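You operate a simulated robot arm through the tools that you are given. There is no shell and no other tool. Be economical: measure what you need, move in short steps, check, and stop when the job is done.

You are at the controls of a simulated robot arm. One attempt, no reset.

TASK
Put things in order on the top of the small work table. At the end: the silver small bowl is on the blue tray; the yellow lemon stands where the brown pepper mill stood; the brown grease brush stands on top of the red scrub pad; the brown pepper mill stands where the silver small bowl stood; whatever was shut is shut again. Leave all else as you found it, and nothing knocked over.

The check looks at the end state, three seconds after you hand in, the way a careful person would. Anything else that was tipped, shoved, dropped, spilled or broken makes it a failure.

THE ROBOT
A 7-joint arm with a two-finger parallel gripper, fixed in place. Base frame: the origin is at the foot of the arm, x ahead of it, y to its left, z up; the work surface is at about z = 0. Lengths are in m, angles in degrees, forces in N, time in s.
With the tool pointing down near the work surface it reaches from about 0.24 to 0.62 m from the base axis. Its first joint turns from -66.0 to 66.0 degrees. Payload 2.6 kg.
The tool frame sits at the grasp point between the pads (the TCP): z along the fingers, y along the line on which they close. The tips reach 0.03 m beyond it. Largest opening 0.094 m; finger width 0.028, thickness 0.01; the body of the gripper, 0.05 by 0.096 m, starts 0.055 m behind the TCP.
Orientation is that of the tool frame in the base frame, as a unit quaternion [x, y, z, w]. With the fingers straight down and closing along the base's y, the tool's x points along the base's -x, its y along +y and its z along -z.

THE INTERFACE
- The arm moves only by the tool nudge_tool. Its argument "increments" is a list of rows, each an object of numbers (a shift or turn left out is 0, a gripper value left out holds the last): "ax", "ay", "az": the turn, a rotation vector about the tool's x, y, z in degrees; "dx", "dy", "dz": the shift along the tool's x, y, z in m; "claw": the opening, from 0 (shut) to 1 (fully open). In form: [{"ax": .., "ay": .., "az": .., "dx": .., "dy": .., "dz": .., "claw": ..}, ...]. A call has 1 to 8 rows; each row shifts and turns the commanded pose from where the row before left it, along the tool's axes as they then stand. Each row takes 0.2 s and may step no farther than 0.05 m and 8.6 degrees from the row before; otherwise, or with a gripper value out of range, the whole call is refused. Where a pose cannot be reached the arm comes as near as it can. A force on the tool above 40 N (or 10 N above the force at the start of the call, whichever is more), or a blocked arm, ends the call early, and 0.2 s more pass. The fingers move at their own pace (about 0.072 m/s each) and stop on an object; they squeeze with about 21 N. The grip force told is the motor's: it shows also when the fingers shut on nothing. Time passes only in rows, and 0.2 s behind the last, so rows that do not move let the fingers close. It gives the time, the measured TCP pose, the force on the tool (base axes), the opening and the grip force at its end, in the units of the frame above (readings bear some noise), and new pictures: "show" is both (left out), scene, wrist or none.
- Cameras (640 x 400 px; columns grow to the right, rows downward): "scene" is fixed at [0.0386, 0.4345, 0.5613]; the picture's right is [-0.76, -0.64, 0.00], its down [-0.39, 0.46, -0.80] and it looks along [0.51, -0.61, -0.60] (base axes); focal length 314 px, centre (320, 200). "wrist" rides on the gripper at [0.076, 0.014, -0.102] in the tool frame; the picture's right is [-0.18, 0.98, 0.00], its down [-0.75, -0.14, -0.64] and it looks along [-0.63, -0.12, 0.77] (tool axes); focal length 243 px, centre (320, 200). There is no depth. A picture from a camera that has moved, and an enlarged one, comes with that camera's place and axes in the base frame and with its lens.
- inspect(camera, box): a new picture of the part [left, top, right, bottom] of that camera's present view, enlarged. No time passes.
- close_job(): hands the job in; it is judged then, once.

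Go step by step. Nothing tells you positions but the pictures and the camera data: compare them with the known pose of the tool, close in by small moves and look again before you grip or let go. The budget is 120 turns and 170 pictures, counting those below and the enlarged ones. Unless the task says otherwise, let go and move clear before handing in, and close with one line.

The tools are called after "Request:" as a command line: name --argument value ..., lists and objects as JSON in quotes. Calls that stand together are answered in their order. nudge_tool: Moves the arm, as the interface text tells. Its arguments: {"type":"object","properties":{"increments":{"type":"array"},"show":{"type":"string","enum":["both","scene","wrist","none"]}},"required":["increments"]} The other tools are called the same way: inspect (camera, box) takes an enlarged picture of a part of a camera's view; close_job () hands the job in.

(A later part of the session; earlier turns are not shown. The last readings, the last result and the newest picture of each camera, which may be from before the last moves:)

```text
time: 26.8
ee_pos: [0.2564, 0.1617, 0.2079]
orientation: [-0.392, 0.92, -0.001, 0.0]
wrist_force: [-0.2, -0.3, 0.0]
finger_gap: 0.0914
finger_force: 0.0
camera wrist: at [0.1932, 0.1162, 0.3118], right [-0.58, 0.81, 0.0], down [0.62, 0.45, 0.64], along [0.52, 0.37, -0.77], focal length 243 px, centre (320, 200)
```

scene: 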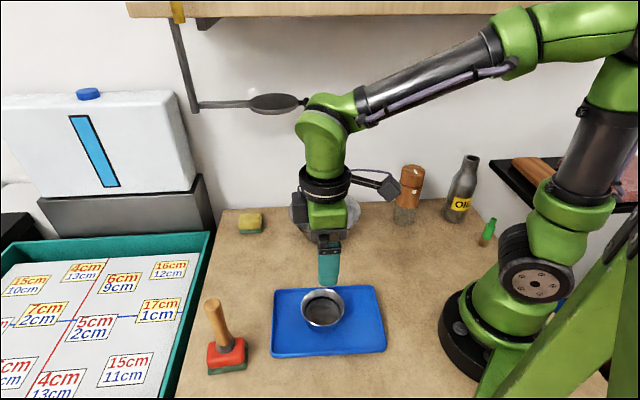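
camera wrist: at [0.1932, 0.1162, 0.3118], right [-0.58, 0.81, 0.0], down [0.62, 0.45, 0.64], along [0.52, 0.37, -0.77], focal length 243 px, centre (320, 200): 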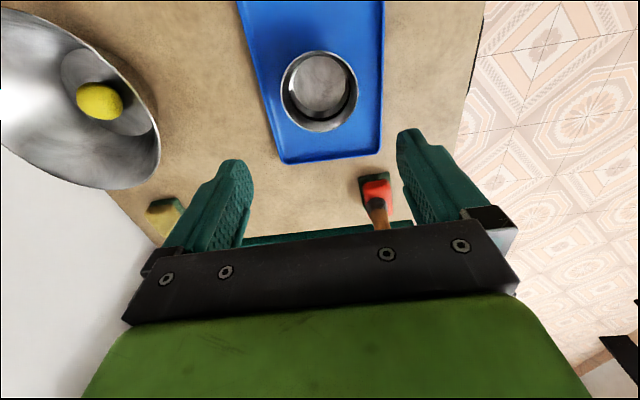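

The small bowl stands on the tray. I'll turn the gripper back and travel toward the mill with some clearance.

Request:
nudge_tool --increments '[{"az": 7.7, "dz": -0.01}, {"az": 7.7, "dz": -0.01}, {"az": 7.7, "dz": -0.01}, {"az": 7.7, "dz": -0.01}, {"az": 7.7, "dz": -0.005}, {"az": 7.7, "claw": 1}, {"dy": -0.04}, {"dy": -0.04}]' --show "none"

Request:
nudge_tool --increments '[{"dy": -0.045}, {"dy": -0.045}, {"dy": -0.045}, {"dy": -0.045}, {"dy": -0.045}, {"dy": -0.045}, {}]'

Request:
inspect --camera "wrist" --box '[240, 50, 400, 150]'

```text
time: 28.6
ee_pos: [0.2539, 0.0804, 0.2508]
orientation: [0.0, 1.0, 0.0, 0.0]
wrist_force: [-0.4, 0.1, -0.6]
finger_gap: 0.0937
finger_force: 0.1
```

```text
time: 30.2
ee_pos: [0.2515, -0.1815, 0.2469]
orientation: [-0.009, 1.0, 0.007, -0.011]
wrist_force: [-0.6, 0.1, -0.1]
finger_gap: 0.0939
finger_force: 0.0
camera wrist: at [0.1775, -0.1704, 0.3519], right [0.17, 0.99, 0.01], down [0.77, -0.14, 0.62], along [0.62, -0.1, -0.78], focal length 243 px, centre (320, 200)
```

scene: 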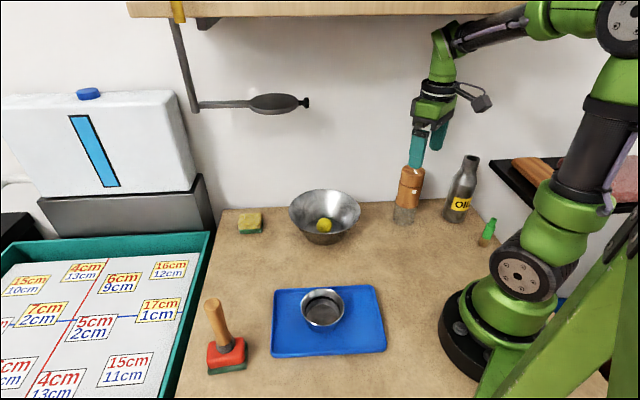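
wrist: 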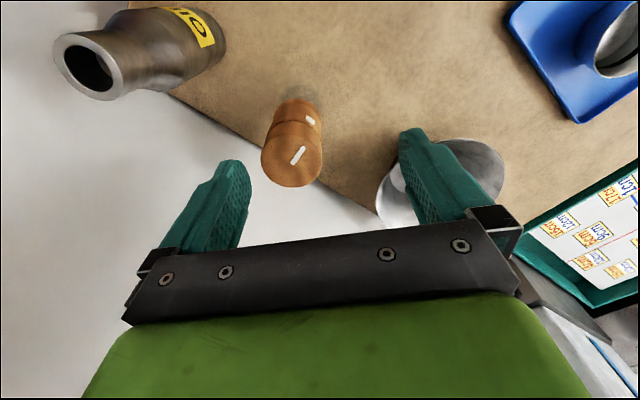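

```text
4.00 times, centred on (320, 100) of wrist
camera zoom: at [0.1775, -0.1704, 0.3519], right [0.17, 0.99, 0.01], down [0.77, -0.14, 0.62], along [0.62, -0.1, -0.78], focal length 970 px, centre (320, 600)
```

zoom: 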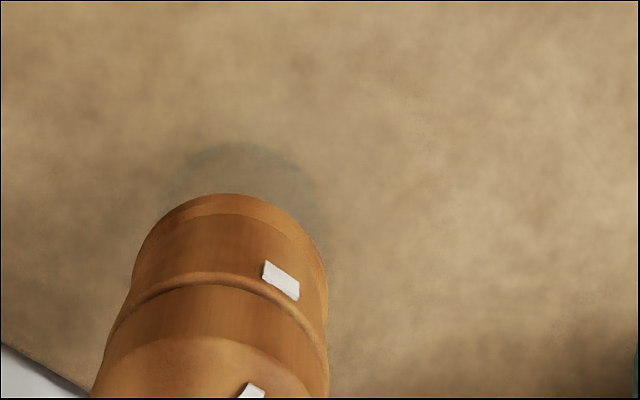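

The mill stands at about (0.281, -0.211) and is 0.056 wide. The arm's reading lags slightly, so I'll let it settle.

Request:
nudge_tool --increments '[{}, {}]' --show "none"

```text
time: 30.8
ee_pos: [0.2522, -0.1819, 0.2457]
orientation: [-0.006, 1.0, 0.007, -0.012]
wrist_force: [0.0, 0.7, -0.8]
finger_gap: 0.0942
finger_force: 0.1
```

The arm is at a mild limit so close in and high. I'll move outward over the mill and check that it recovers.

Request:
nudge_tool --increments '[{"dx": -0.025, "dy": -0.01}, {"dy": -0.01}, {}, {}]' --show "wrist"

```text
time: 31.8
ee_pos: [0.2552, -0.1774, 0.2442]
orientation: [-0.019, 0.999, 0.026, -0.003]
wrist_force: [0.2, 0.0, 0.3]
finger_gap: 0.0944
finger_force: 0.1
camera wrist: at [0.1799, -0.172, 0.3489], right [0.15, 0.99, 0.05], down [0.76, -0.14, 0.63], along [0.63, -0.05, -0.78], focal length 243 px, centre (320, 200)
```

wrist: 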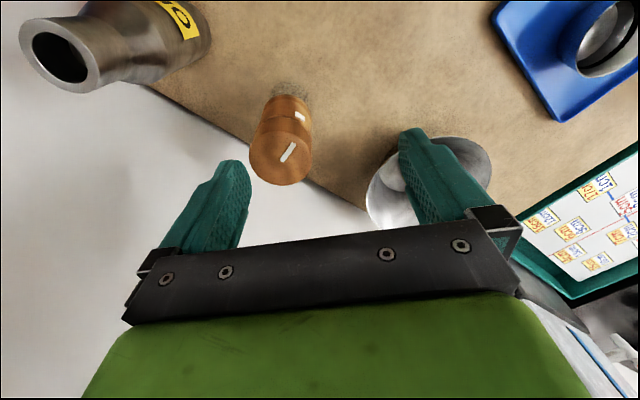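

A joint limit is being met at this yaw. Turning the gripper toward the arm's own direction should free it, and also suits the wall, so I'll do that.

Request:
nudge_tool --increments '[{"az": 7}, {"az": 7}, {"az": 7}, {"az": 7}, {"az": 7}, {}, {}]'

```text
time: 32.5
ee_pos: [0.2548, -0.1752, 0.2437]
orientation: [0.114, 0.993, 0.027, -0.009]
wrist_force: [0.2, -0.1, 0.8]
finger_gap: 0.0941
finger_force: 0.0
stopped in row 3: the arm was blocked; the commanded pose is now the measured one
camera wrist: at [0.1856, -0.151, 0.3496], right [0.4, 0.91, 0.05], down [0.71, -0.34, 0.62], along [0.58, -0.22, -0.79], focal length 243 px, centre (320, 200)
```

scene: 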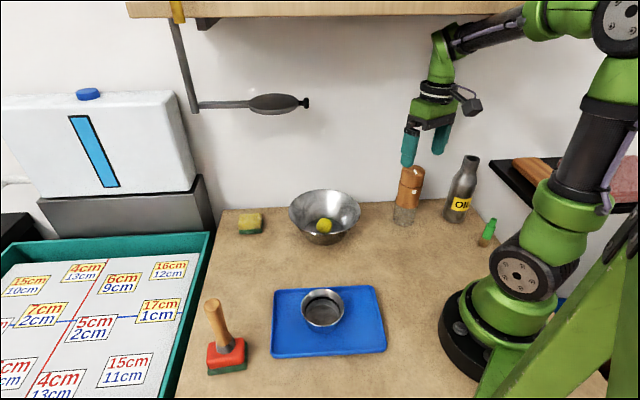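
wrist: 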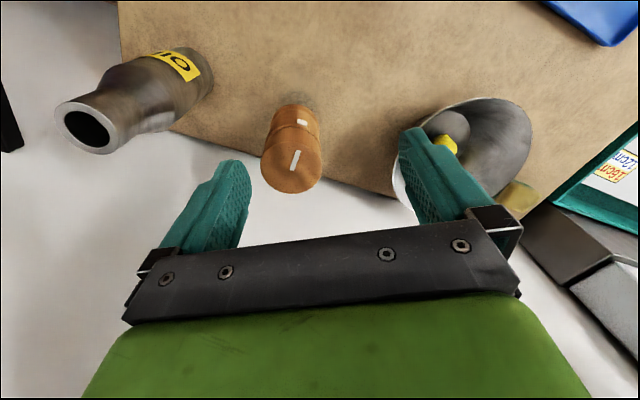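

The arm reports a block; its forearm may be touching the shelf above. I'll look at that area.

Request:
inspect --camera "scene" --box '[380, 0, 640, 160]'

```text
2.46 times, centred on (510, 80) of scene
camera zoom: at [0.0387, 0.4344, 0.561], right [-0.76, -0.64, 0.0], down [-0.39, 0.46, -0.8], along [0.51, -0.61, -0.6], focal length 772 px, centre (-148, 495)
```

zoom: 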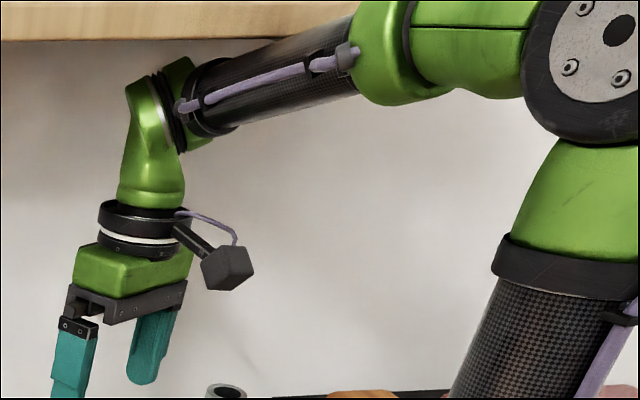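

The forearm appears to be against the shelf, so I'll back away from the wall and level the tool. Then I'll come in low from the front.

Request:
nudge_tool --increments '[{"dx": 0.0215, "dy": 0.026}, {"dx": 0.0215, "dy": 0.026, "ax": 2.96, "ay": -1.38}, {}, {"az": 8}, {"az": 8}, {"az": 7}, {}]'

```text
time: 34.1
ee_pos: [0.226, -0.1173, 0.2479]
orientation: [0.315, 0.949, -0.001, 0.0]
wrist_force: [-0.2, -0.2, 0.2]
finger_gap: 0.0938
finger_force: 0.0
camera wrist: at [0.1741, -0.0605, 0.3509], right [0.73, 0.68, 0.0], down [0.52, -0.56, 0.64], along [0.43, -0.47, -0.77], focal length 243 px, centre (320, 200)
```

scene: 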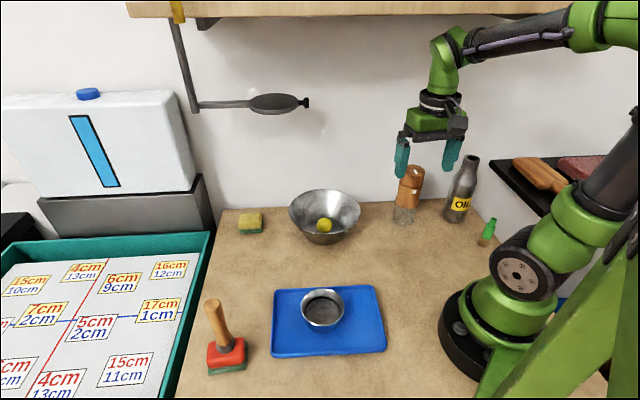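
wrist: 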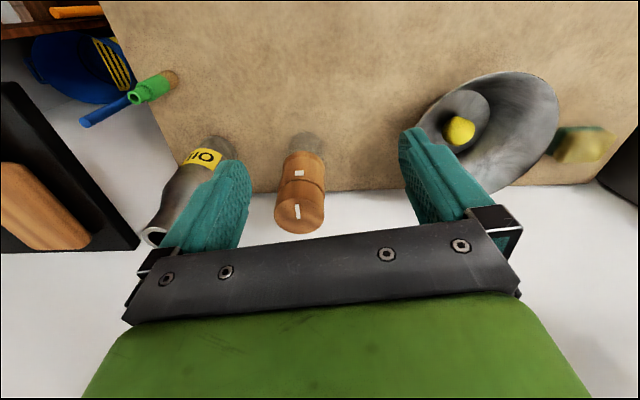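

It's free again. I'll turn so the approach line points straight at the mill, then lower to z about 0.125 in front of it.

Request:
nudge_tool --increments '[{"az": 7.8}, {"az": 7.8}, {"az": 7.8}, {"dz": 0.04}, {"dz": 0.04}, {"dz": 0.042}, {}]'

Request:
inspect --camera "wrist" --box '[200, 60, 440, 240]'

Request:
inspect --camera "scene" --box '[340, 120, 500, 250]'

```text
time: 35.7
ee_pos: [0.2278, -0.1192, 0.1244]
orientation: [0.5, 0.866, -0.001, -0.001]
wrist_force: [0.0, 0.4, -0.4]
finger_gap: 0.0941
finger_force: 0.1
camera wrist: at [0.202, -0.0462, 0.2277], right [0.94, 0.33, 0.0], down [0.26, -0.72, 0.64], along [0.21, -0.61, -0.77], focal length 243 px, centre (320, 200)
```

scene: 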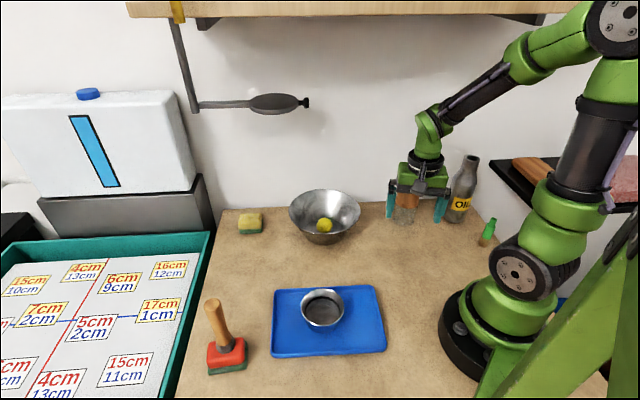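
wrist: 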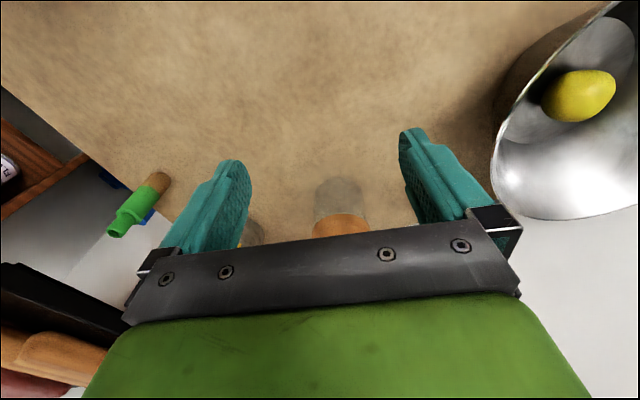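

```text
2.22 times, centred on (320, 150) of wrist
camera zoom: at [0.202, -0.0462, 0.2277], right [0.94, 0.33, 0.0], down [0.26, -0.72, 0.64], along [0.21, -0.61, -0.77], focal length 539 px, centre (320, 311)
```

zoom: 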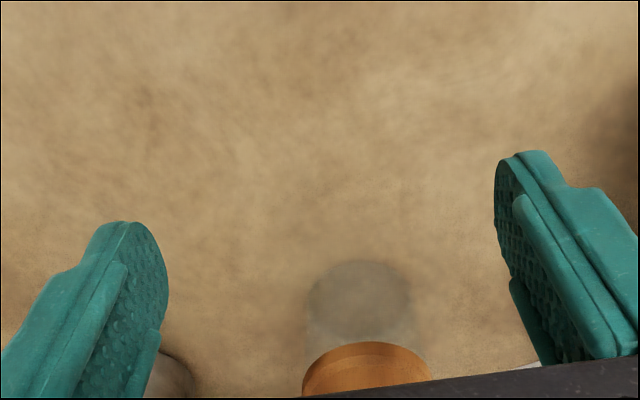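

```text
3.08 times, centred on (420, 185) of scene
camera zoom: at [0.0386, 0.4345, 0.5613], right [-0.76, -0.64, 0.0], down [-0.39, 0.46, -0.8], along [0.51, -0.61, -0.6], focal length 966 px, centre (12, 246)
```

zoom: 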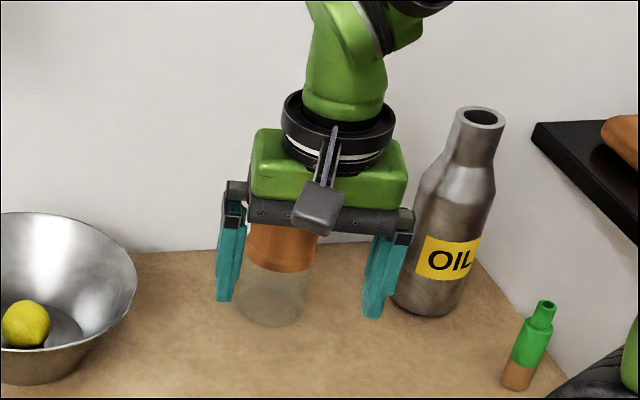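

Aligned: the mill lies 0.1075 m straight ahead on the tool's axis. I'll slide in with the fingers on either side.

Request:
nudge_tool --increments '[{"dx": -0.025}, {"dx": -0.025}, {"dx": -0.02}, {"dx": -0.02}, {"dx": -0.0175}, {}]'

Request:
inspect --camera "scene" --box '[340, 120, 500, 250]'

Request:
inspect --camera "wrist" --box '[200, 60, 440, 240]'

```text
time: 37.1
ee_pos: [0.2781, -0.2112, 0.124]
orientation: [0.501, 0.866, -0.001, -0.001]
wrist_force: [0.0, 0.6, -0.3]
finger_gap: 0.0944
finger_force: 0.1
camera wrist: at [0.2535, -0.1381, 0.2275], right [0.94, 0.33, 0.0], down [0.26, -0.72, 0.64], along [0.21, -0.61, -0.77], focal length 243 px, centre (320, 200)
```

scene: 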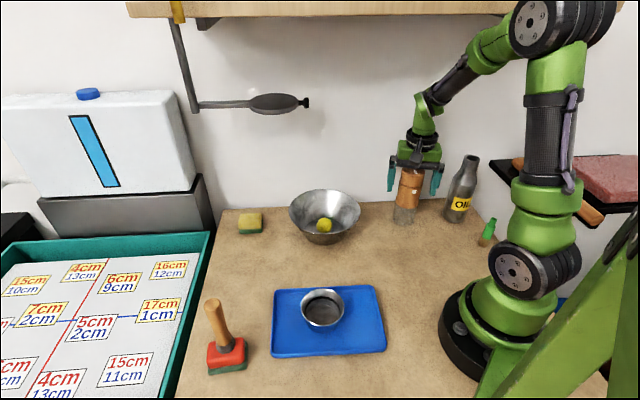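
wrist: 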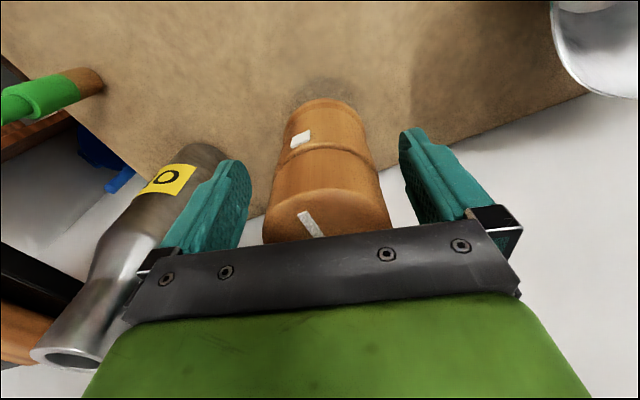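

```text
3.08 times, centred on (420, 185) of scene
camera zoom: at [0.0386, 0.4345, 0.5613], right [-0.76, -0.64, 0.0], down [-0.39, 0.46, -0.8], along [0.51, -0.61, -0.6], focal length 966 px, centre (12, 246)
```

zoom: 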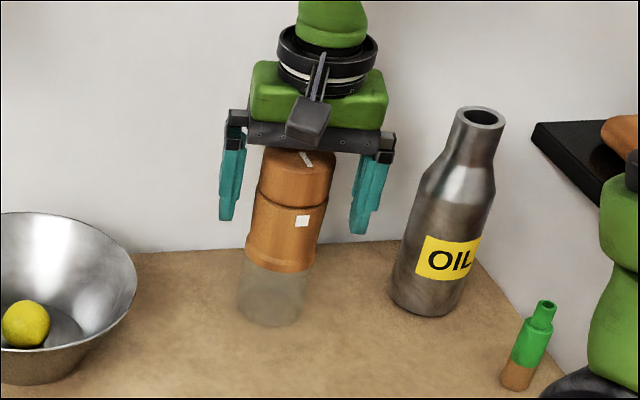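

```text
2.22 times, centred on (320, 150) of wrist
camera zoom: at [0.2535, -0.1381, 0.2275], right [0.94, 0.33, 0.0], down [0.26, -0.72, 0.64], along [0.21, -0.61, -0.77], focal length 539 px, centre (320, 311)
```

zoom: 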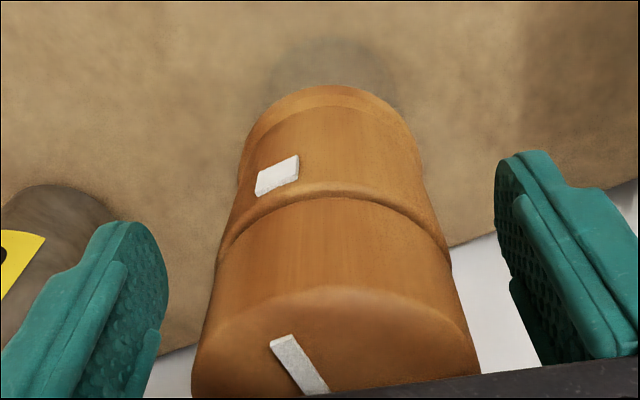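

The mill is nearly centred (2–3 mm off). I'll trim, lower 5 mm, and close.

Request:
nudge_tool --increments '[{"dy": 0.0025, "dz": 0.005}, {}, {"claw": 0}, {}, {}, {}]' --show "none"

Request:
nudge_tool --increments '[{"dz": -0.01}, {"dz": -0.01}, {}]'

Request:
inspect --camera "scene" --box '[340, 120, 500, 250]'

```text
time: 38.5
ee_pos: [0.2814, -0.2088, 0.1187]
orientation: [0.5, 0.866, -0.001, -0.001]
wrist_force: [0.4, -1.0, -0.5]
finger_gap: 0.0572
finger_force: 20.7
```

```text
time: 39.3
ee_pos: [0.2821, -0.2099, 0.1392]
orientation: [0.5, 0.866, -0.002, -0.001]
wrist_force: [-0.6, 0.0, -2.9]
finger_gap: 0.0572
finger_force: 21.0
camera wrist: at [0.257, -0.1367, 0.2429], right [0.94, 0.33, 0.0], down [0.26, -0.72, 0.64], along [0.21, -0.61, -0.77], focal length 243 px, centre (320, 200)
```

scene: 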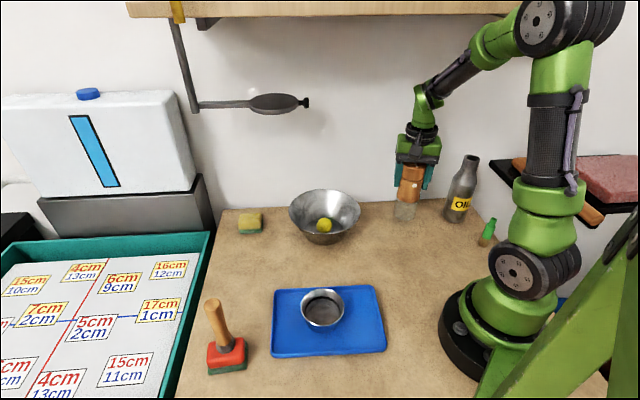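
wrist: 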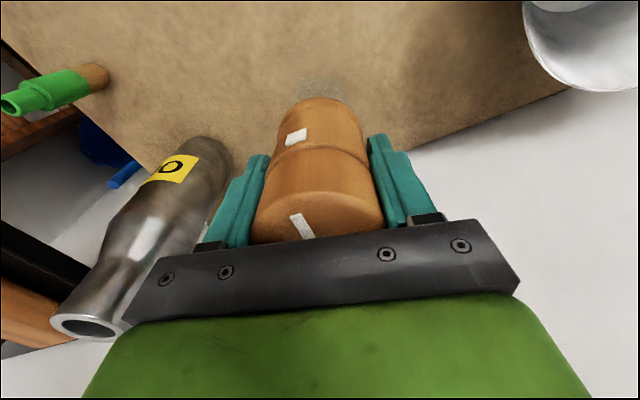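

```text
3.08 times, centred on (420, 185) of scene
camera zoom: at [0.0386, 0.4345, 0.5613], right [-0.76, -0.64, 0.0], down [-0.39, 0.46, -0.8], along [0.51, -0.61, -0.6], focal length 966 px, centre (12, 246)
```

zoom: 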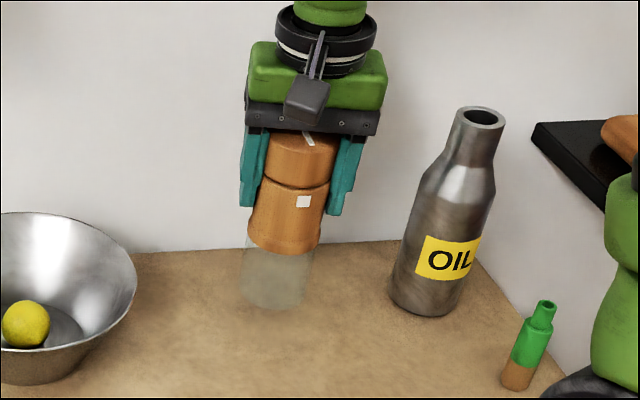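

The mill is held whole; its spot is (0.2815, -0.209). I'll back away from the wall while lifting, then turn the tool.

Request:
nudge_tool --increments '[{"dx": 0.022}, {"dx": 0.022, "dz": -0.01}, {"dx": 0.022, "dz": -0.02}, {"dx": 0.022, "dz": -0.02}, {"dx": 0.02, "dz": -0.01}, {}]' --show "none"

Request:
nudge_tool --increments '[{"az": -7.5}, {"az": -7.5}, {"az": -7.5}, {"az": -7.5}, {"az": -7.5}, {"az": -7.5}, {"az": -7.5}, {"az": -7.5}]'

```text
time: 40.7
ee_pos: [0.2289, -0.1169, 0.1998]
orientation: [0.499, 0.866, -0.002, 0.0]
wrist_force: [-0.1, 0.8, -2.4]
finger_gap: 0.0572
finger_force: 20.6
```

```text
time: 42.5
ee_pos: [0.2285, -0.1165, 0.1995]
orientation: [-0.002, 1.0, 0.0, -0.001]
wrist_force: [-0.5, -0.2, -2.1]
finger_gap: 0.0571
finger_force: 20.9
camera wrist: at [0.1525, -0.1034, 0.3033], right [0.18, 0.98, 0.0], down [0.76, -0.14, 0.64], along [0.63, -0.12, -0.77], focal length 243 px, centre (320, 200)
```

scene: 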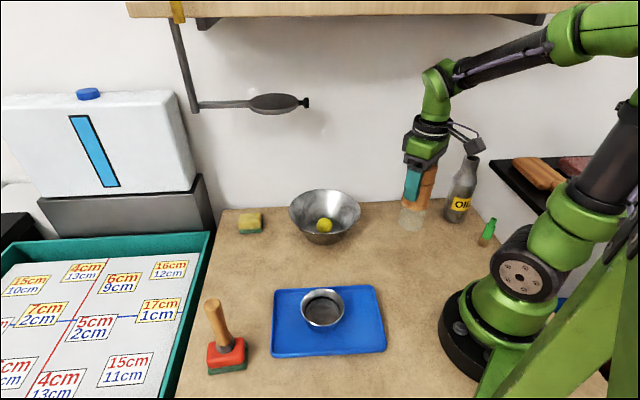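
wrist: 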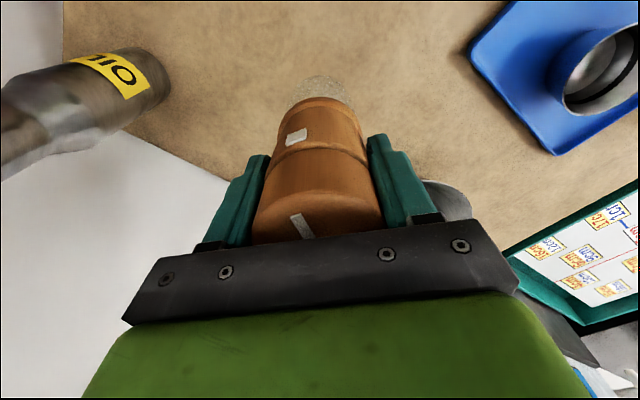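

It's moved clear. I'll travel around the big bowl, over the tray side, toward the vacant spot.

Request:
nudge_tool --increments '[{"dx": -0.0113, "dy": 0.039}, {"dx": -0.0113, "dy": 0.039}, {"dx": -0.0113, "dy": 0.039}, {"dx": -0.006, "dy": 0.043}, {"dx": -0.006, "dy": 0.043}, {"dx": -0.006, "dy": 0.043}, {}]' --show "scene"

Request:
nudge_tool --increments '[{"dx": -0.037, "dy": 0.0125}, {"dx": -0.037, "dy": 0.0125}, {"dx": -0.037, "dy": 0.0125}, {"dx": -0.037, "dy": 0.0125}, {"dx": -0.037, "dy": 0.0125}, {"dx": -0.037, "dy": 0.0125}, {}, {}]'

```text
time: 44.1
ee_pos: [0.2806, 0.1317, 0.1993]
orientation: [-0.001, 1.0, -0.001, -0.001]
wrist_force: [0.5, 1.1, -2.5]
finger_gap: 0.057
finger_force: 20.8
```

scene: 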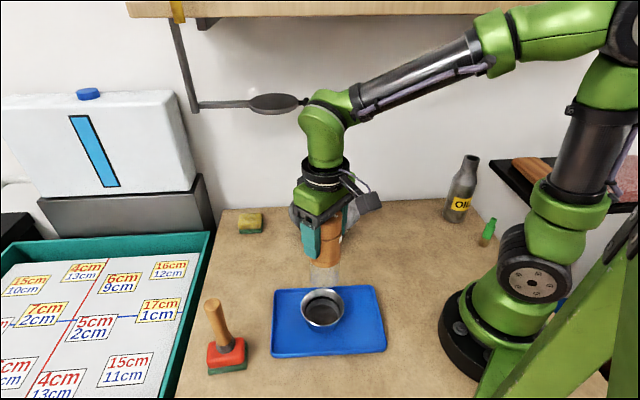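

```text
time: 45.9
ee_pos: [0.4982, 0.2023, 0.1989]
orientation: [0.0, 1.0, -0.001, -0.001]
wrist_force: [0.5, -0.1, -2.2]
finger_gap: 0.057
finger_force: 21.3
camera wrist: at [0.4221, 0.2169, 0.3027], right [0.18, 0.98, 0.0], down [0.76, -0.14, 0.64], along [0.63, -0.12, -0.77], focal length 243 px, centre (320, 200)
```

scene: 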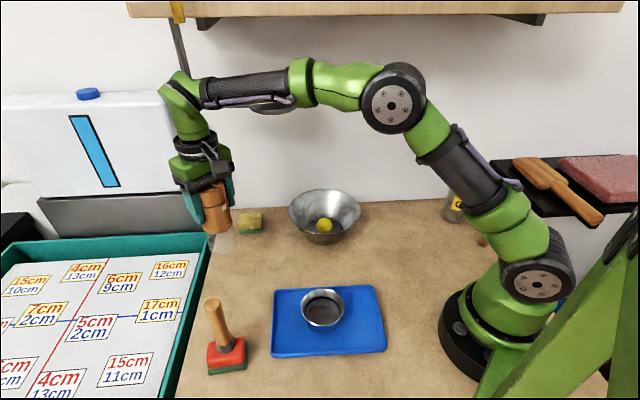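
wrist: 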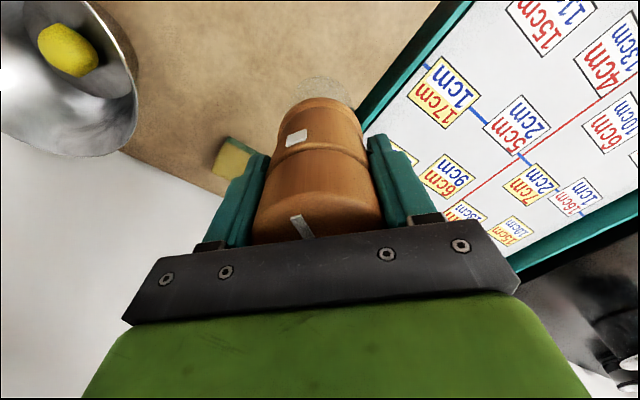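

I'm above the bowl's old spot. I'll trim to (0.502, 0.2045) and lower.

Request:
nudge_tool --increments '[{"dx": -0.004, "dy": 0.002, "dz": 0.02}, {"dz": 0.025}, {"dz": 0.02}, {"dz": 0.008}, {}, {}]'

Request:
inspect --camera "scene" --box '[166, 200, 286, 290]'

```text
time: 47.3
ee_pos: [0.5043, 0.2065, 0.1257]
orientation: [0.0, 1.0, -0.001, -0.001]
wrist_force: [0.2, 0.1, -2.1]
finger_gap: 0.0572
finger_force: 21.0
camera wrist: at [0.4279, 0.2202, 0.2284], right [0.18, 0.98, 0.0], down [0.76, -0.14, 0.64], along [0.63, -0.12, -0.77], focal length 243 px, centre (320, 200)
```

scene: 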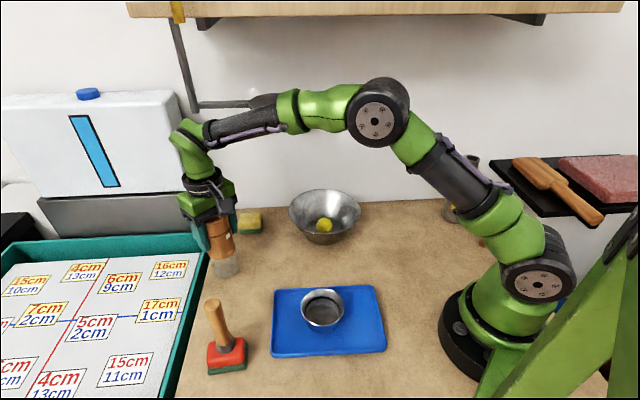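
wrist: 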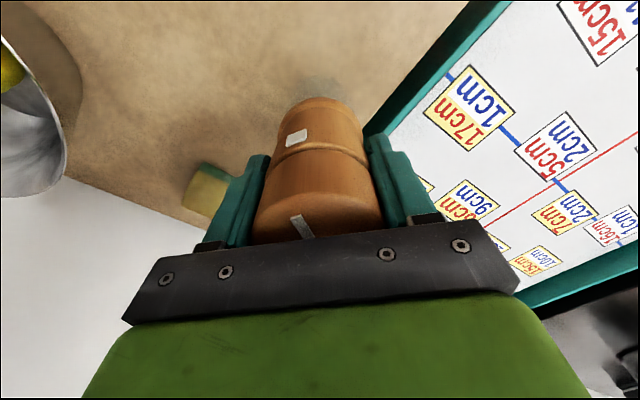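

```text
4.44 times, centred on (226, 245) of scene
camera zoom: at [0.0386, 0.4345, 0.5613], right [-0.76, -0.64, 0.0], down [-0.39, 0.46, -0.8], along [0.51, -0.61, -0.6], focal length 1395 px, centre (738, 0)
```

zoom: 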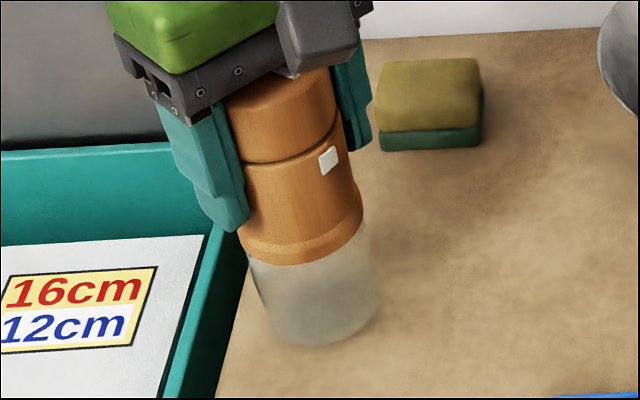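

The mill is upright over the bowl's old spot and about 7 mm up. I'll lower it to contact in small steps.

Request:
nudge_tool --increments '[{"dz": 0.004}, {}, {}]' --show "none"

Request:
nudge_tool --increments '[{"dz": 0.002}, {}, {}]' --show "none"

```text
time: 48.1
ee_pos: [0.5037, 0.208, 0.1213]
orientation: [0.0, 1.0, -0.001, -0.001]
wrist_force: [-0.2, -0.6, -3.4]
finger_gap: 0.0569
finger_force: 21.3
```

```text
time: 48.9
ee_pos: [0.5057, 0.2069, 0.1191]
orientation: [0.0, 1.0, -0.001, 0.0]
wrist_force: [0.1, 0.0, -2.0]
finger_gap: 0.0573
finger_force: 21.5
```

Request:
nudge_tool --increments '[{"dx": 0.0015, "dy": -0.002, "dz": 0.001}, {}, {}]' --show "none"

Request:
nudge_tool --increments '[{"dz": 0.001}, {}]' --show "none"

```text
time: 49.7
ee_pos: [0.5028, 0.2041, 0.1185]
orientation: [0.0, 1.0, -0.001, -0.001]
wrist_force: [-0.1, 0.0, -0.3]
finger_gap: 0.0568
finger_force: 21.1
```

```text
time: 50.3
ee_pos: [0.5033, 0.2046, 0.1185]
orientation: [-0.001, 1.0, -0.001, 0.001]
wrist_force: [0.8, -1.1, 12.1]
finger_gap: 0.0571
finger_force: 20.9
```

The mill is down, with contact force felt at (0.503, 0.2045). I'll ease off, open partly, and check.

Request:
nudge_tool --increments '[{"dz": -0.001}, {"claw": 0.85}, {}, {}]'

Request:
inspect --camera "scene" --box '[154, 200, 298, 290]'

```text
time: 51.3
ee_pos: [0.5018, 0.2044, 0.1177]
orientation: [0.0, 1.0, -0.001, -0.002]
wrist_force: [0.1, -0.3, -0.3]
finger_gap: 0.0804
finger_force: 0.1
camera wrist: at [0.4264, 0.2182, 0.2212], right [0.18, 0.98, 0.0], down [0.76, -0.14, 0.64], along [0.63, -0.12, -0.77], focal length 243 px, centre (320, 200)
```

scene: 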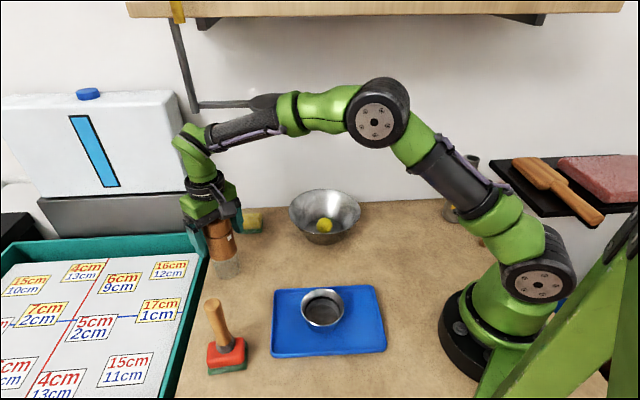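
wrist: 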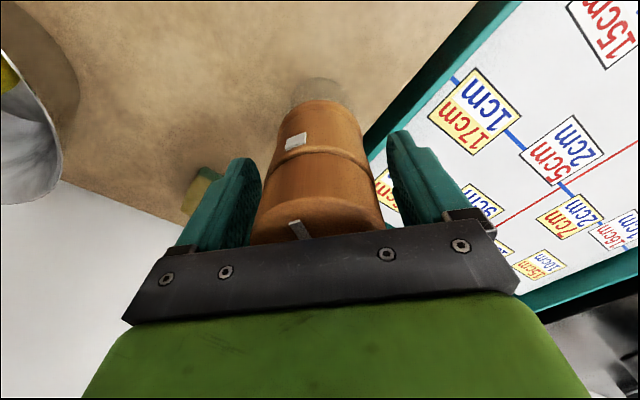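

```text
4.44 times, centred on (226, 245) of scene
camera zoom: at [0.0386, 0.4345, 0.5613], right [-0.76, -0.64, 0.0], down [-0.39, 0.46, -0.8], along [0.51, -0.61, -0.6], focal length 1395 px, centre (738, 0)
```

zoom: 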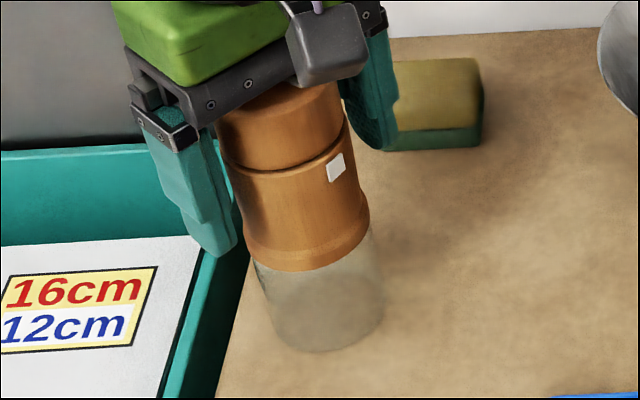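

The mill stands free and upright. I'll rise and go over to the big bowl.

Request:
nudge_tool --increments '[{"dz": -0.03}, {"dz": -0.04}, {"dz": -0.04}, {"dx": 0.03, "dy": -0.04}, {"dx": 0.03, "dy": -0.04}, {"dx": 0.03, "dy": -0.04}, {"dx": 0.03, "dy": -0.04}, {"dx": 0.01, "dy": -0.04}]' --show "none"

Request:
nudge_tool --increments '[{"dy": -0.03}, {}]'

Request:
inspect --camera "wrist" --box '[210, 50, 402, 170]'

Request:
inspect --camera "scene" --box '[256, 180, 384, 260]'

```text
time: 53.1
ee_pos: [0.3698, 0.0087, 0.2277]
orientation: [-0.001, 1.0, -0.002, -0.001]
wrist_force: [0.6, 0.1, 0.3]
finger_gap: 0.0797
finger_force: 0.1
```

```text
time: 53.7
ee_pos: [0.371, -0.0213, 0.2299]
orientation: [-0.001, 1.0, -0.001, -0.001]
wrist_force: [0.3, 0.8, 0.5]
finger_gap: 0.0798
finger_force: 0.0
camera wrist: at [0.2959, -0.0089, 0.3339], right [0.18, 0.98, 0.0], down [0.76, -0.14, 0.64], along [0.63, -0.12, -0.77], focal length 243 px, centre (320, 200)
```

scene: 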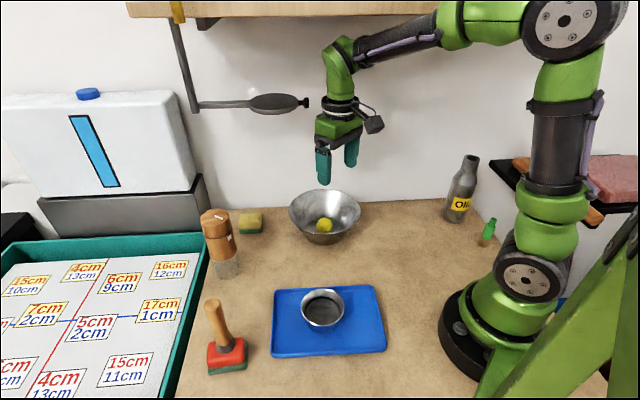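
wrist: 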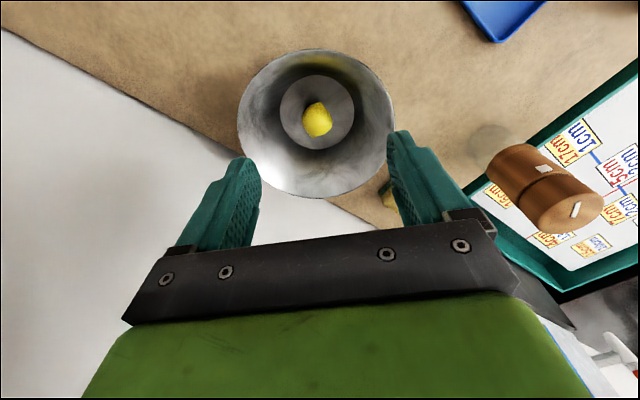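

```text
3.33 times, centred on (306, 110) of wrist
camera zoom: at [0.2959, -0.0089, 0.3339], right [0.18, 0.98, 0.0], down [0.76, -0.14, 0.64], along [0.63, -0.12, -0.77], focal length 809 px, centre (367, 500)
```

zoom: 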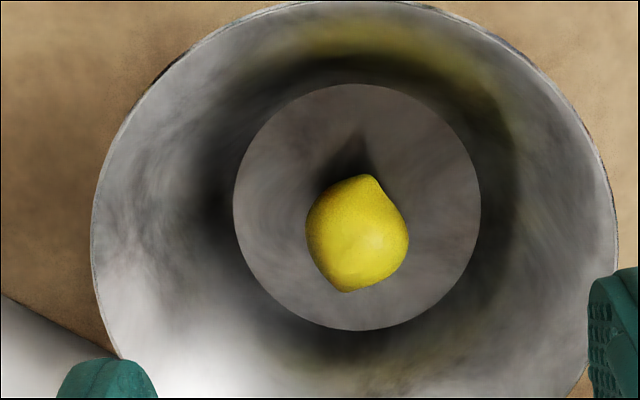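

```text
5.00 times, centred on (320, 220) of scene
camera zoom: at [0.0386, 0.4345, 0.5613], right [-0.76, -0.64, 0.0], down [-0.39, 0.46, -0.8], along [0.51, -0.61, -0.6], focal length 1569 px, centre (320, 100)
```

zoom: 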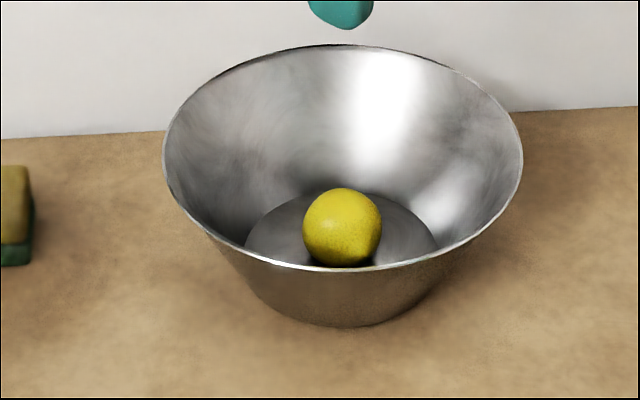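

The lemon is at about (0.415, -0.035), roughly 0.04 wide across y and lying on the bowl's floor. I'll centre, set a partial opening, and descend partway.

Request:
nudge_tool --increments '[{"dx": -0.044, "dy": -0.014, "claw": 0.69}, {"dz": 0.04}, {"dz": 0.04}, {"dz": 0.04}, {}]'

Request:
inspect --camera "wrist" --box '[200, 70, 440, 220]'

```text
time: 54.9
ee_pos: [0.418, -0.0377, 0.1099]
orientation: [-0.002, 1.0, -0.001, -0.003]
wrist_force: [0.2, -0.5, -0.8]
finger_gap: 0.0653
finger_force: 0.0
camera wrist: at [0.3418, -0.0248, 0.2122], right [0.18, 0.98, 0.0], down [0.76, -0.14, 0.64], along [0.63, -0.12, -0.77], focal length 243 px, centre (320, 200)
```

scene: 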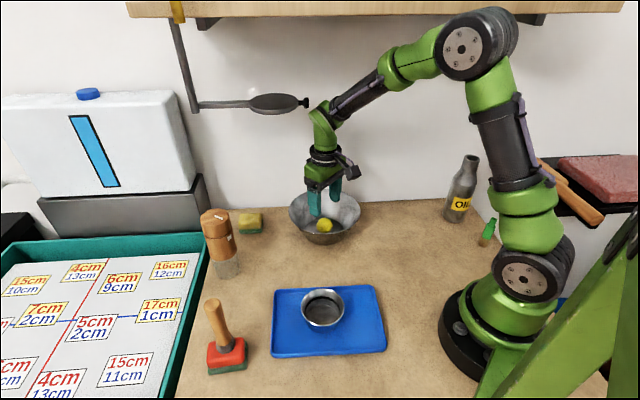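
wrist: 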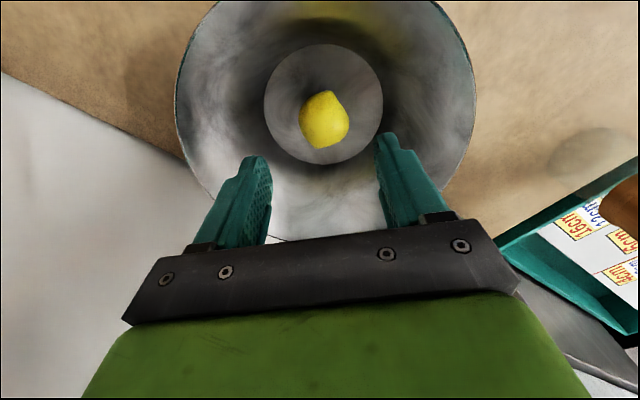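

```text
2.67 times, centred on (320, 145) of wrist
camera zoom: at [0.3418, -0.0248, 0.2122], right [0.18, 0.98, 0.0], down [0.76, -0.14, 0.64], along [0.63, -0.12, -0.77], focal length 647 px, centre (320, 347)
```

zoom: 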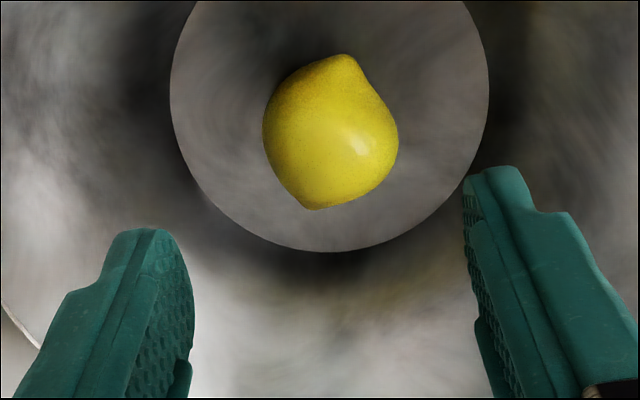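

The lemon is centred within about 3 mm. I'll trim and descend into the bowl.

Request:
nudge_tool --increments '[{"dx": 0.002, "dy": 0.0015, "dz": 0.025}, {"dz": 0.025}, {"dz": 0.015}, {}]'

Request:
inspect --camera "wrist" --box '[200, 70, 440, 220]'

Request:
inspect --camera "scene" --box '[256, 160, 384, 260]'

```text
time: 55.9
ee_pos: [0.4151, -0.0369, 0.0423]
orientation: [-0.001, 1.0, -0.001, -0.001]
wrist_force: [0.1, 0.8, 0.3]
finger_gap: 0.0649
finger_force: 0.1
camera wrist: at [0.3394, -0.0232, 0.1461], right [0.18, 0.98, 0.0], down [0.76, -0.14, 0.64], along [0.63, -0.12, -0.77], focal length 243 px, centre (320, 200)
```

scene: 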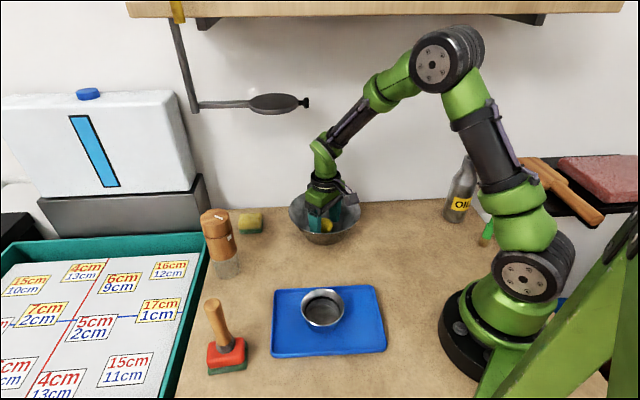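
wrist: 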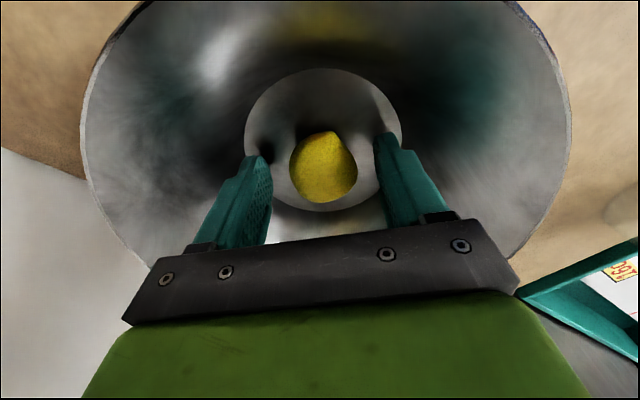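

```text
2.67 times, centred on (320, 145) of wrist
camera zoom: at [0.3394, -0.0232, 0.1461], right [0.18, 0.98, 0.0], down [0.76, -0.14, 0.64], along [0.63, -0.12, -0.77], focal length 647 px, centre (320, 347)
```

zoom: 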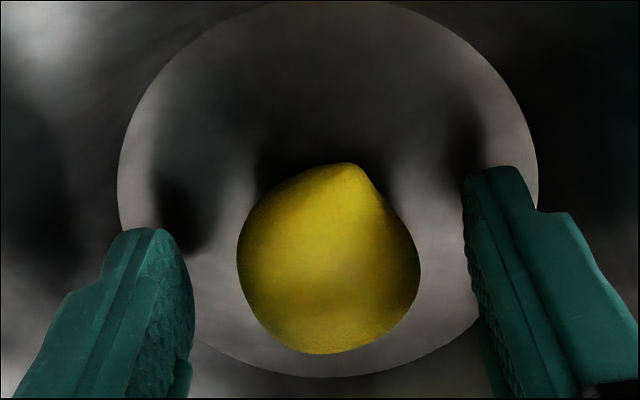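

```text
4.00 times, centred on (320, 210) of scene
camera zoom: at [0.0386, 0.4345, 0.5613], right [-0.76, -0.64, 0.0], down [-0.39, 0.46, -0.8], along [0.51, -0.61, -0.6], focal length 1255 px, centre (320, 160)
```

zoom: 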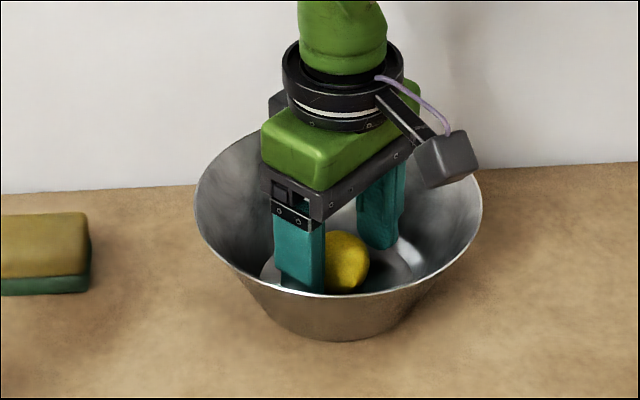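

It's aligned. I'll lower 5 mm more and close on the lemon.

Request:
nudge_tool --increments '[{"dz": 0.005}, {}, {"claw": 0}, {}, {}, {}]' --show "wrist"

```text
time: 57.3
ee_pos: [0.4162, -0.038, 0.038]
orientation: [0.0, 1.0, 0.0, -0.001]
wrist_force: [-0.3, 0.0, -0.8]
finger_gap: 0.0432
finger_force: 20.7
camera wrist: at [0.3398, -0.0238, 0.1422], right [0.18, 0.98, 0.0], down [0.76, -0.14, 0.64], along [0.63, -0.12, -0.77], focal length 243 px, centre (320, 200)
```

wrist: 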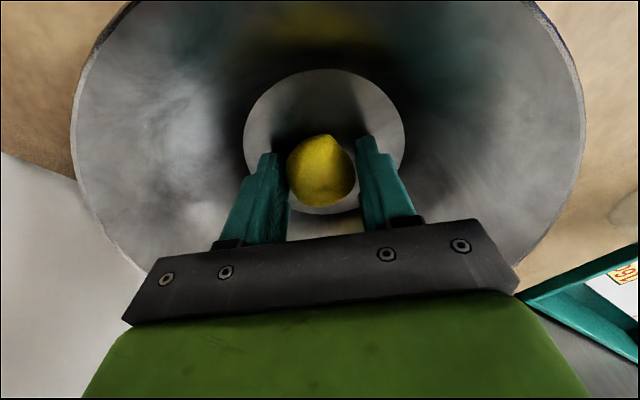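

The lemon is gripped (gap 0.043). I'll lift it straight out of the bowl.

Request:
nudge_tool --increments '[{"dz": -0.02}, {"dz": -0.035}, {"dz": -0.035}, {"dz": -0.035}, {}]'

```text
time: 58.5
ee_pos: [0.4151, -0.0384, 0.1677]
orientation: [-0.001, 1.0, 0.0, -0.001]
wrist_force: [0.6, -0.7, -0.1]
finger_gap: 0.0431
finger_force: 21.4
camera wrist: at [0.3389, -0.0246, 0.2713], right [0.18, 0.98, 0.0], down [0.75, -0.14, 0.64], along [0.63, -0.12, -0.77], focal length 243 px, centre (320, 200)
```

scene: 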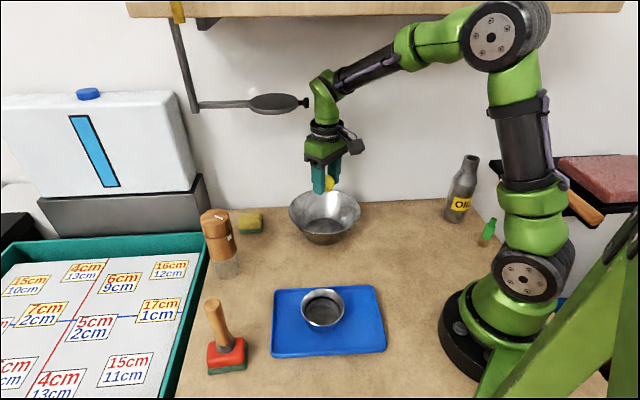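
wrist: 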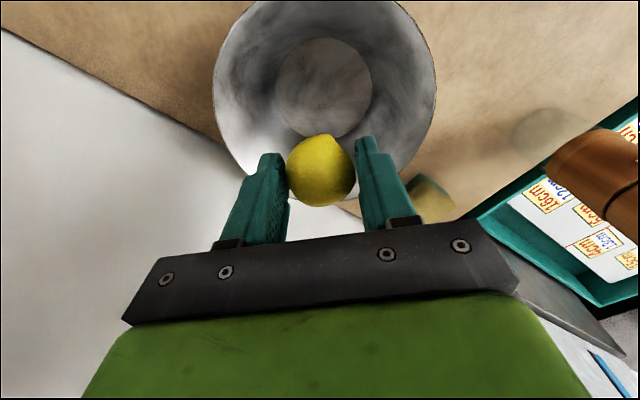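

It's held. I'll move it away from the wall side toward the mill's old spot, lower, and turn.

Request:
nudge_tool --increments '[{"dx": 0.036, "dy": -0.023}, {"dx": 0.036, "dy": -0.023}, {"dx": 0.036, "dy": -0.023}, {"dx": 0.036, "dy": -0.023}, {"dz": 0.03}, {"dz": 0.03}, {}]' --show "none"

Request:
nudge_tool --increments '[{"az": 7.5}, {"az": 7.5}, {"az": 7.5}, {"az": 7.5}, {"az": 7.5}, {"az": 7.5}, {}]'

```text
time: 60.1
ee_pos: [0.2733, -0.1262, 0.1034]
orientation: [-0.001, 1.0, -0.001, -0.001]
wrist_force: [-0.4, 0.3, -1.0]
finger_gap: 0.0425
finger_force: 20.8
```

```text
time: 61.7
ee_pos: [0.2725, -0.1294, 0.1042]
orientation: [0.384, 0.923, -0.002, -0.001]
wrist_force: [0.2, 0.6, -1.2]
finger_gap: 0.0428
finger_force: 20.8
camera wrist: at [0.2292, -0.0658, 0.2079], right [0.83, 0.56, 0.0], down [0.43, -0.63, 0.64], along [0.36, -0.53, -0.77], focal length 243 px, centre (320, 200)
```

scene: 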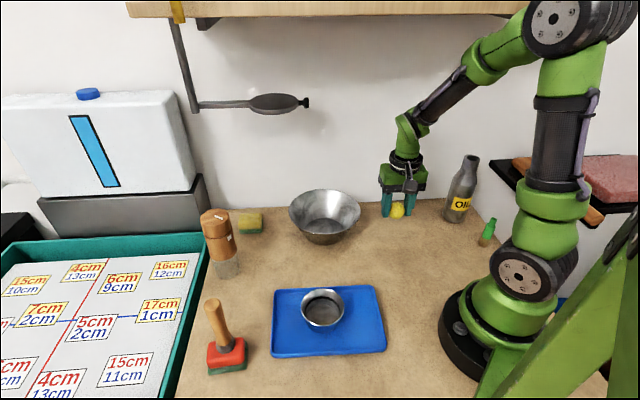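
wrist: 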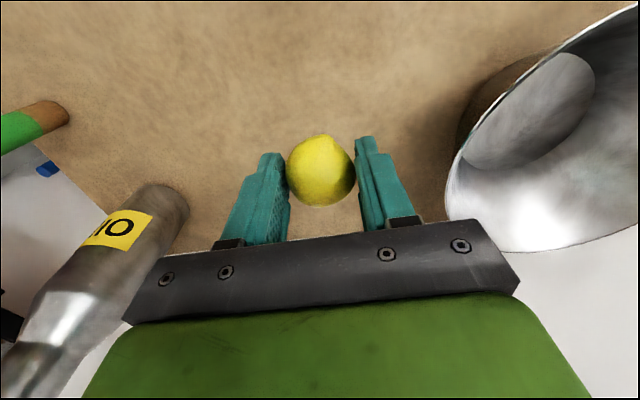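

The lemon is held clear of everything. I'll move over the mill's old spot and lower.

Request:
nudge_tool --increments '[{"dx": -0.0315, "dy": -0.025}, {"dx": -0.0315, "dy": -0.025}, {"dz": 0.03}, {"dz": 0.027}, {}, {}]'

Request:
inspect --camera "scene" --box '[340, 150, 468, 230]'

```text
time: 63.1
ee_pos: [0.2799, -0.2105, 0.0484]
orientation: [0.383, 0.924, -0.001, 0.0]
wrist_force: [-0.2, 0.4, -0.7]
finger_gap: 0.0424
finger_force: 20.9
camera wrist: at [0.2363, -0.1477, 0.1523], right [0.82, 0.57, 0.0], down [0.43, -0.63, 0.64], along [0.36, -0.53, -0.77], focal length 243 px, centre (320, 200)
```

scene: 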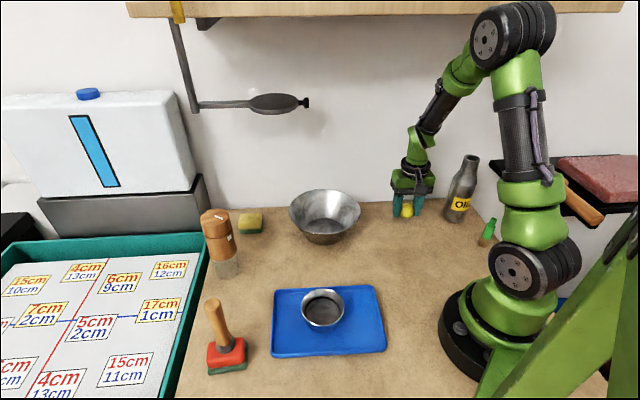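
wrist: 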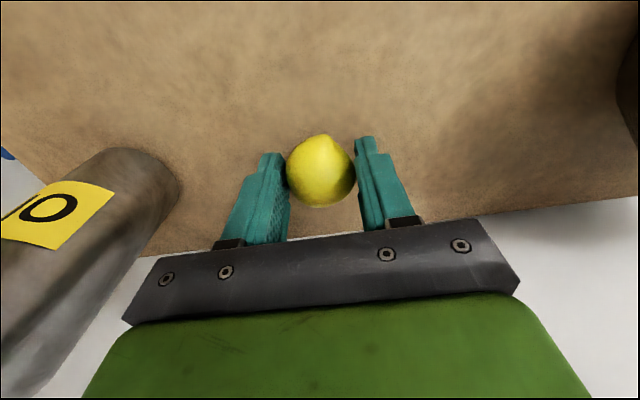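

```text
5.00 times, centred on (404, 190) of scene
camera zoom: at [0.0386, 0.4345, 0.5613], right [-0.76, -0.64, 0.0], down [-0.39, 0.46, -0.8], along [0.51, -0.61, -0.6], focal length 1569 px, centre (-100, 250)
```

zoom: 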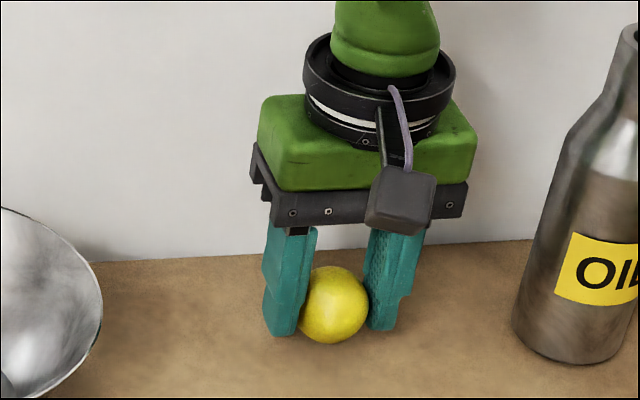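

The spot is good: (0.281, -0.210). I'll lower in small steps until contact.

Request:
nudge_tool --increments '[{"dz": 0.006}, {"dz": 0.003}, {}, {}]' --show "none"

Request:
nudge_tool --increments '[{"dz": 0.002}, {}]' --show "none"

```text
time: 64.1
ee_pos: [0.2806, -0.2102, 0.0391]
orientation: [0.383, 0.924, -0.001, -0.001]
wrist_force: [-0.1, 0.5, 0.0]
finger_gap: 0.0422
finger_force: 21.3
```

```text
time: 64.7
ee_pos: [0.2796, -0.2106, 0.0355]
orientation: [0.383, 0.924, 0.0, 0.0]
wrist_force: [-0.1, 0.3, -0.3]
finger_gap: 0.0423
finger_force: 21.0
```

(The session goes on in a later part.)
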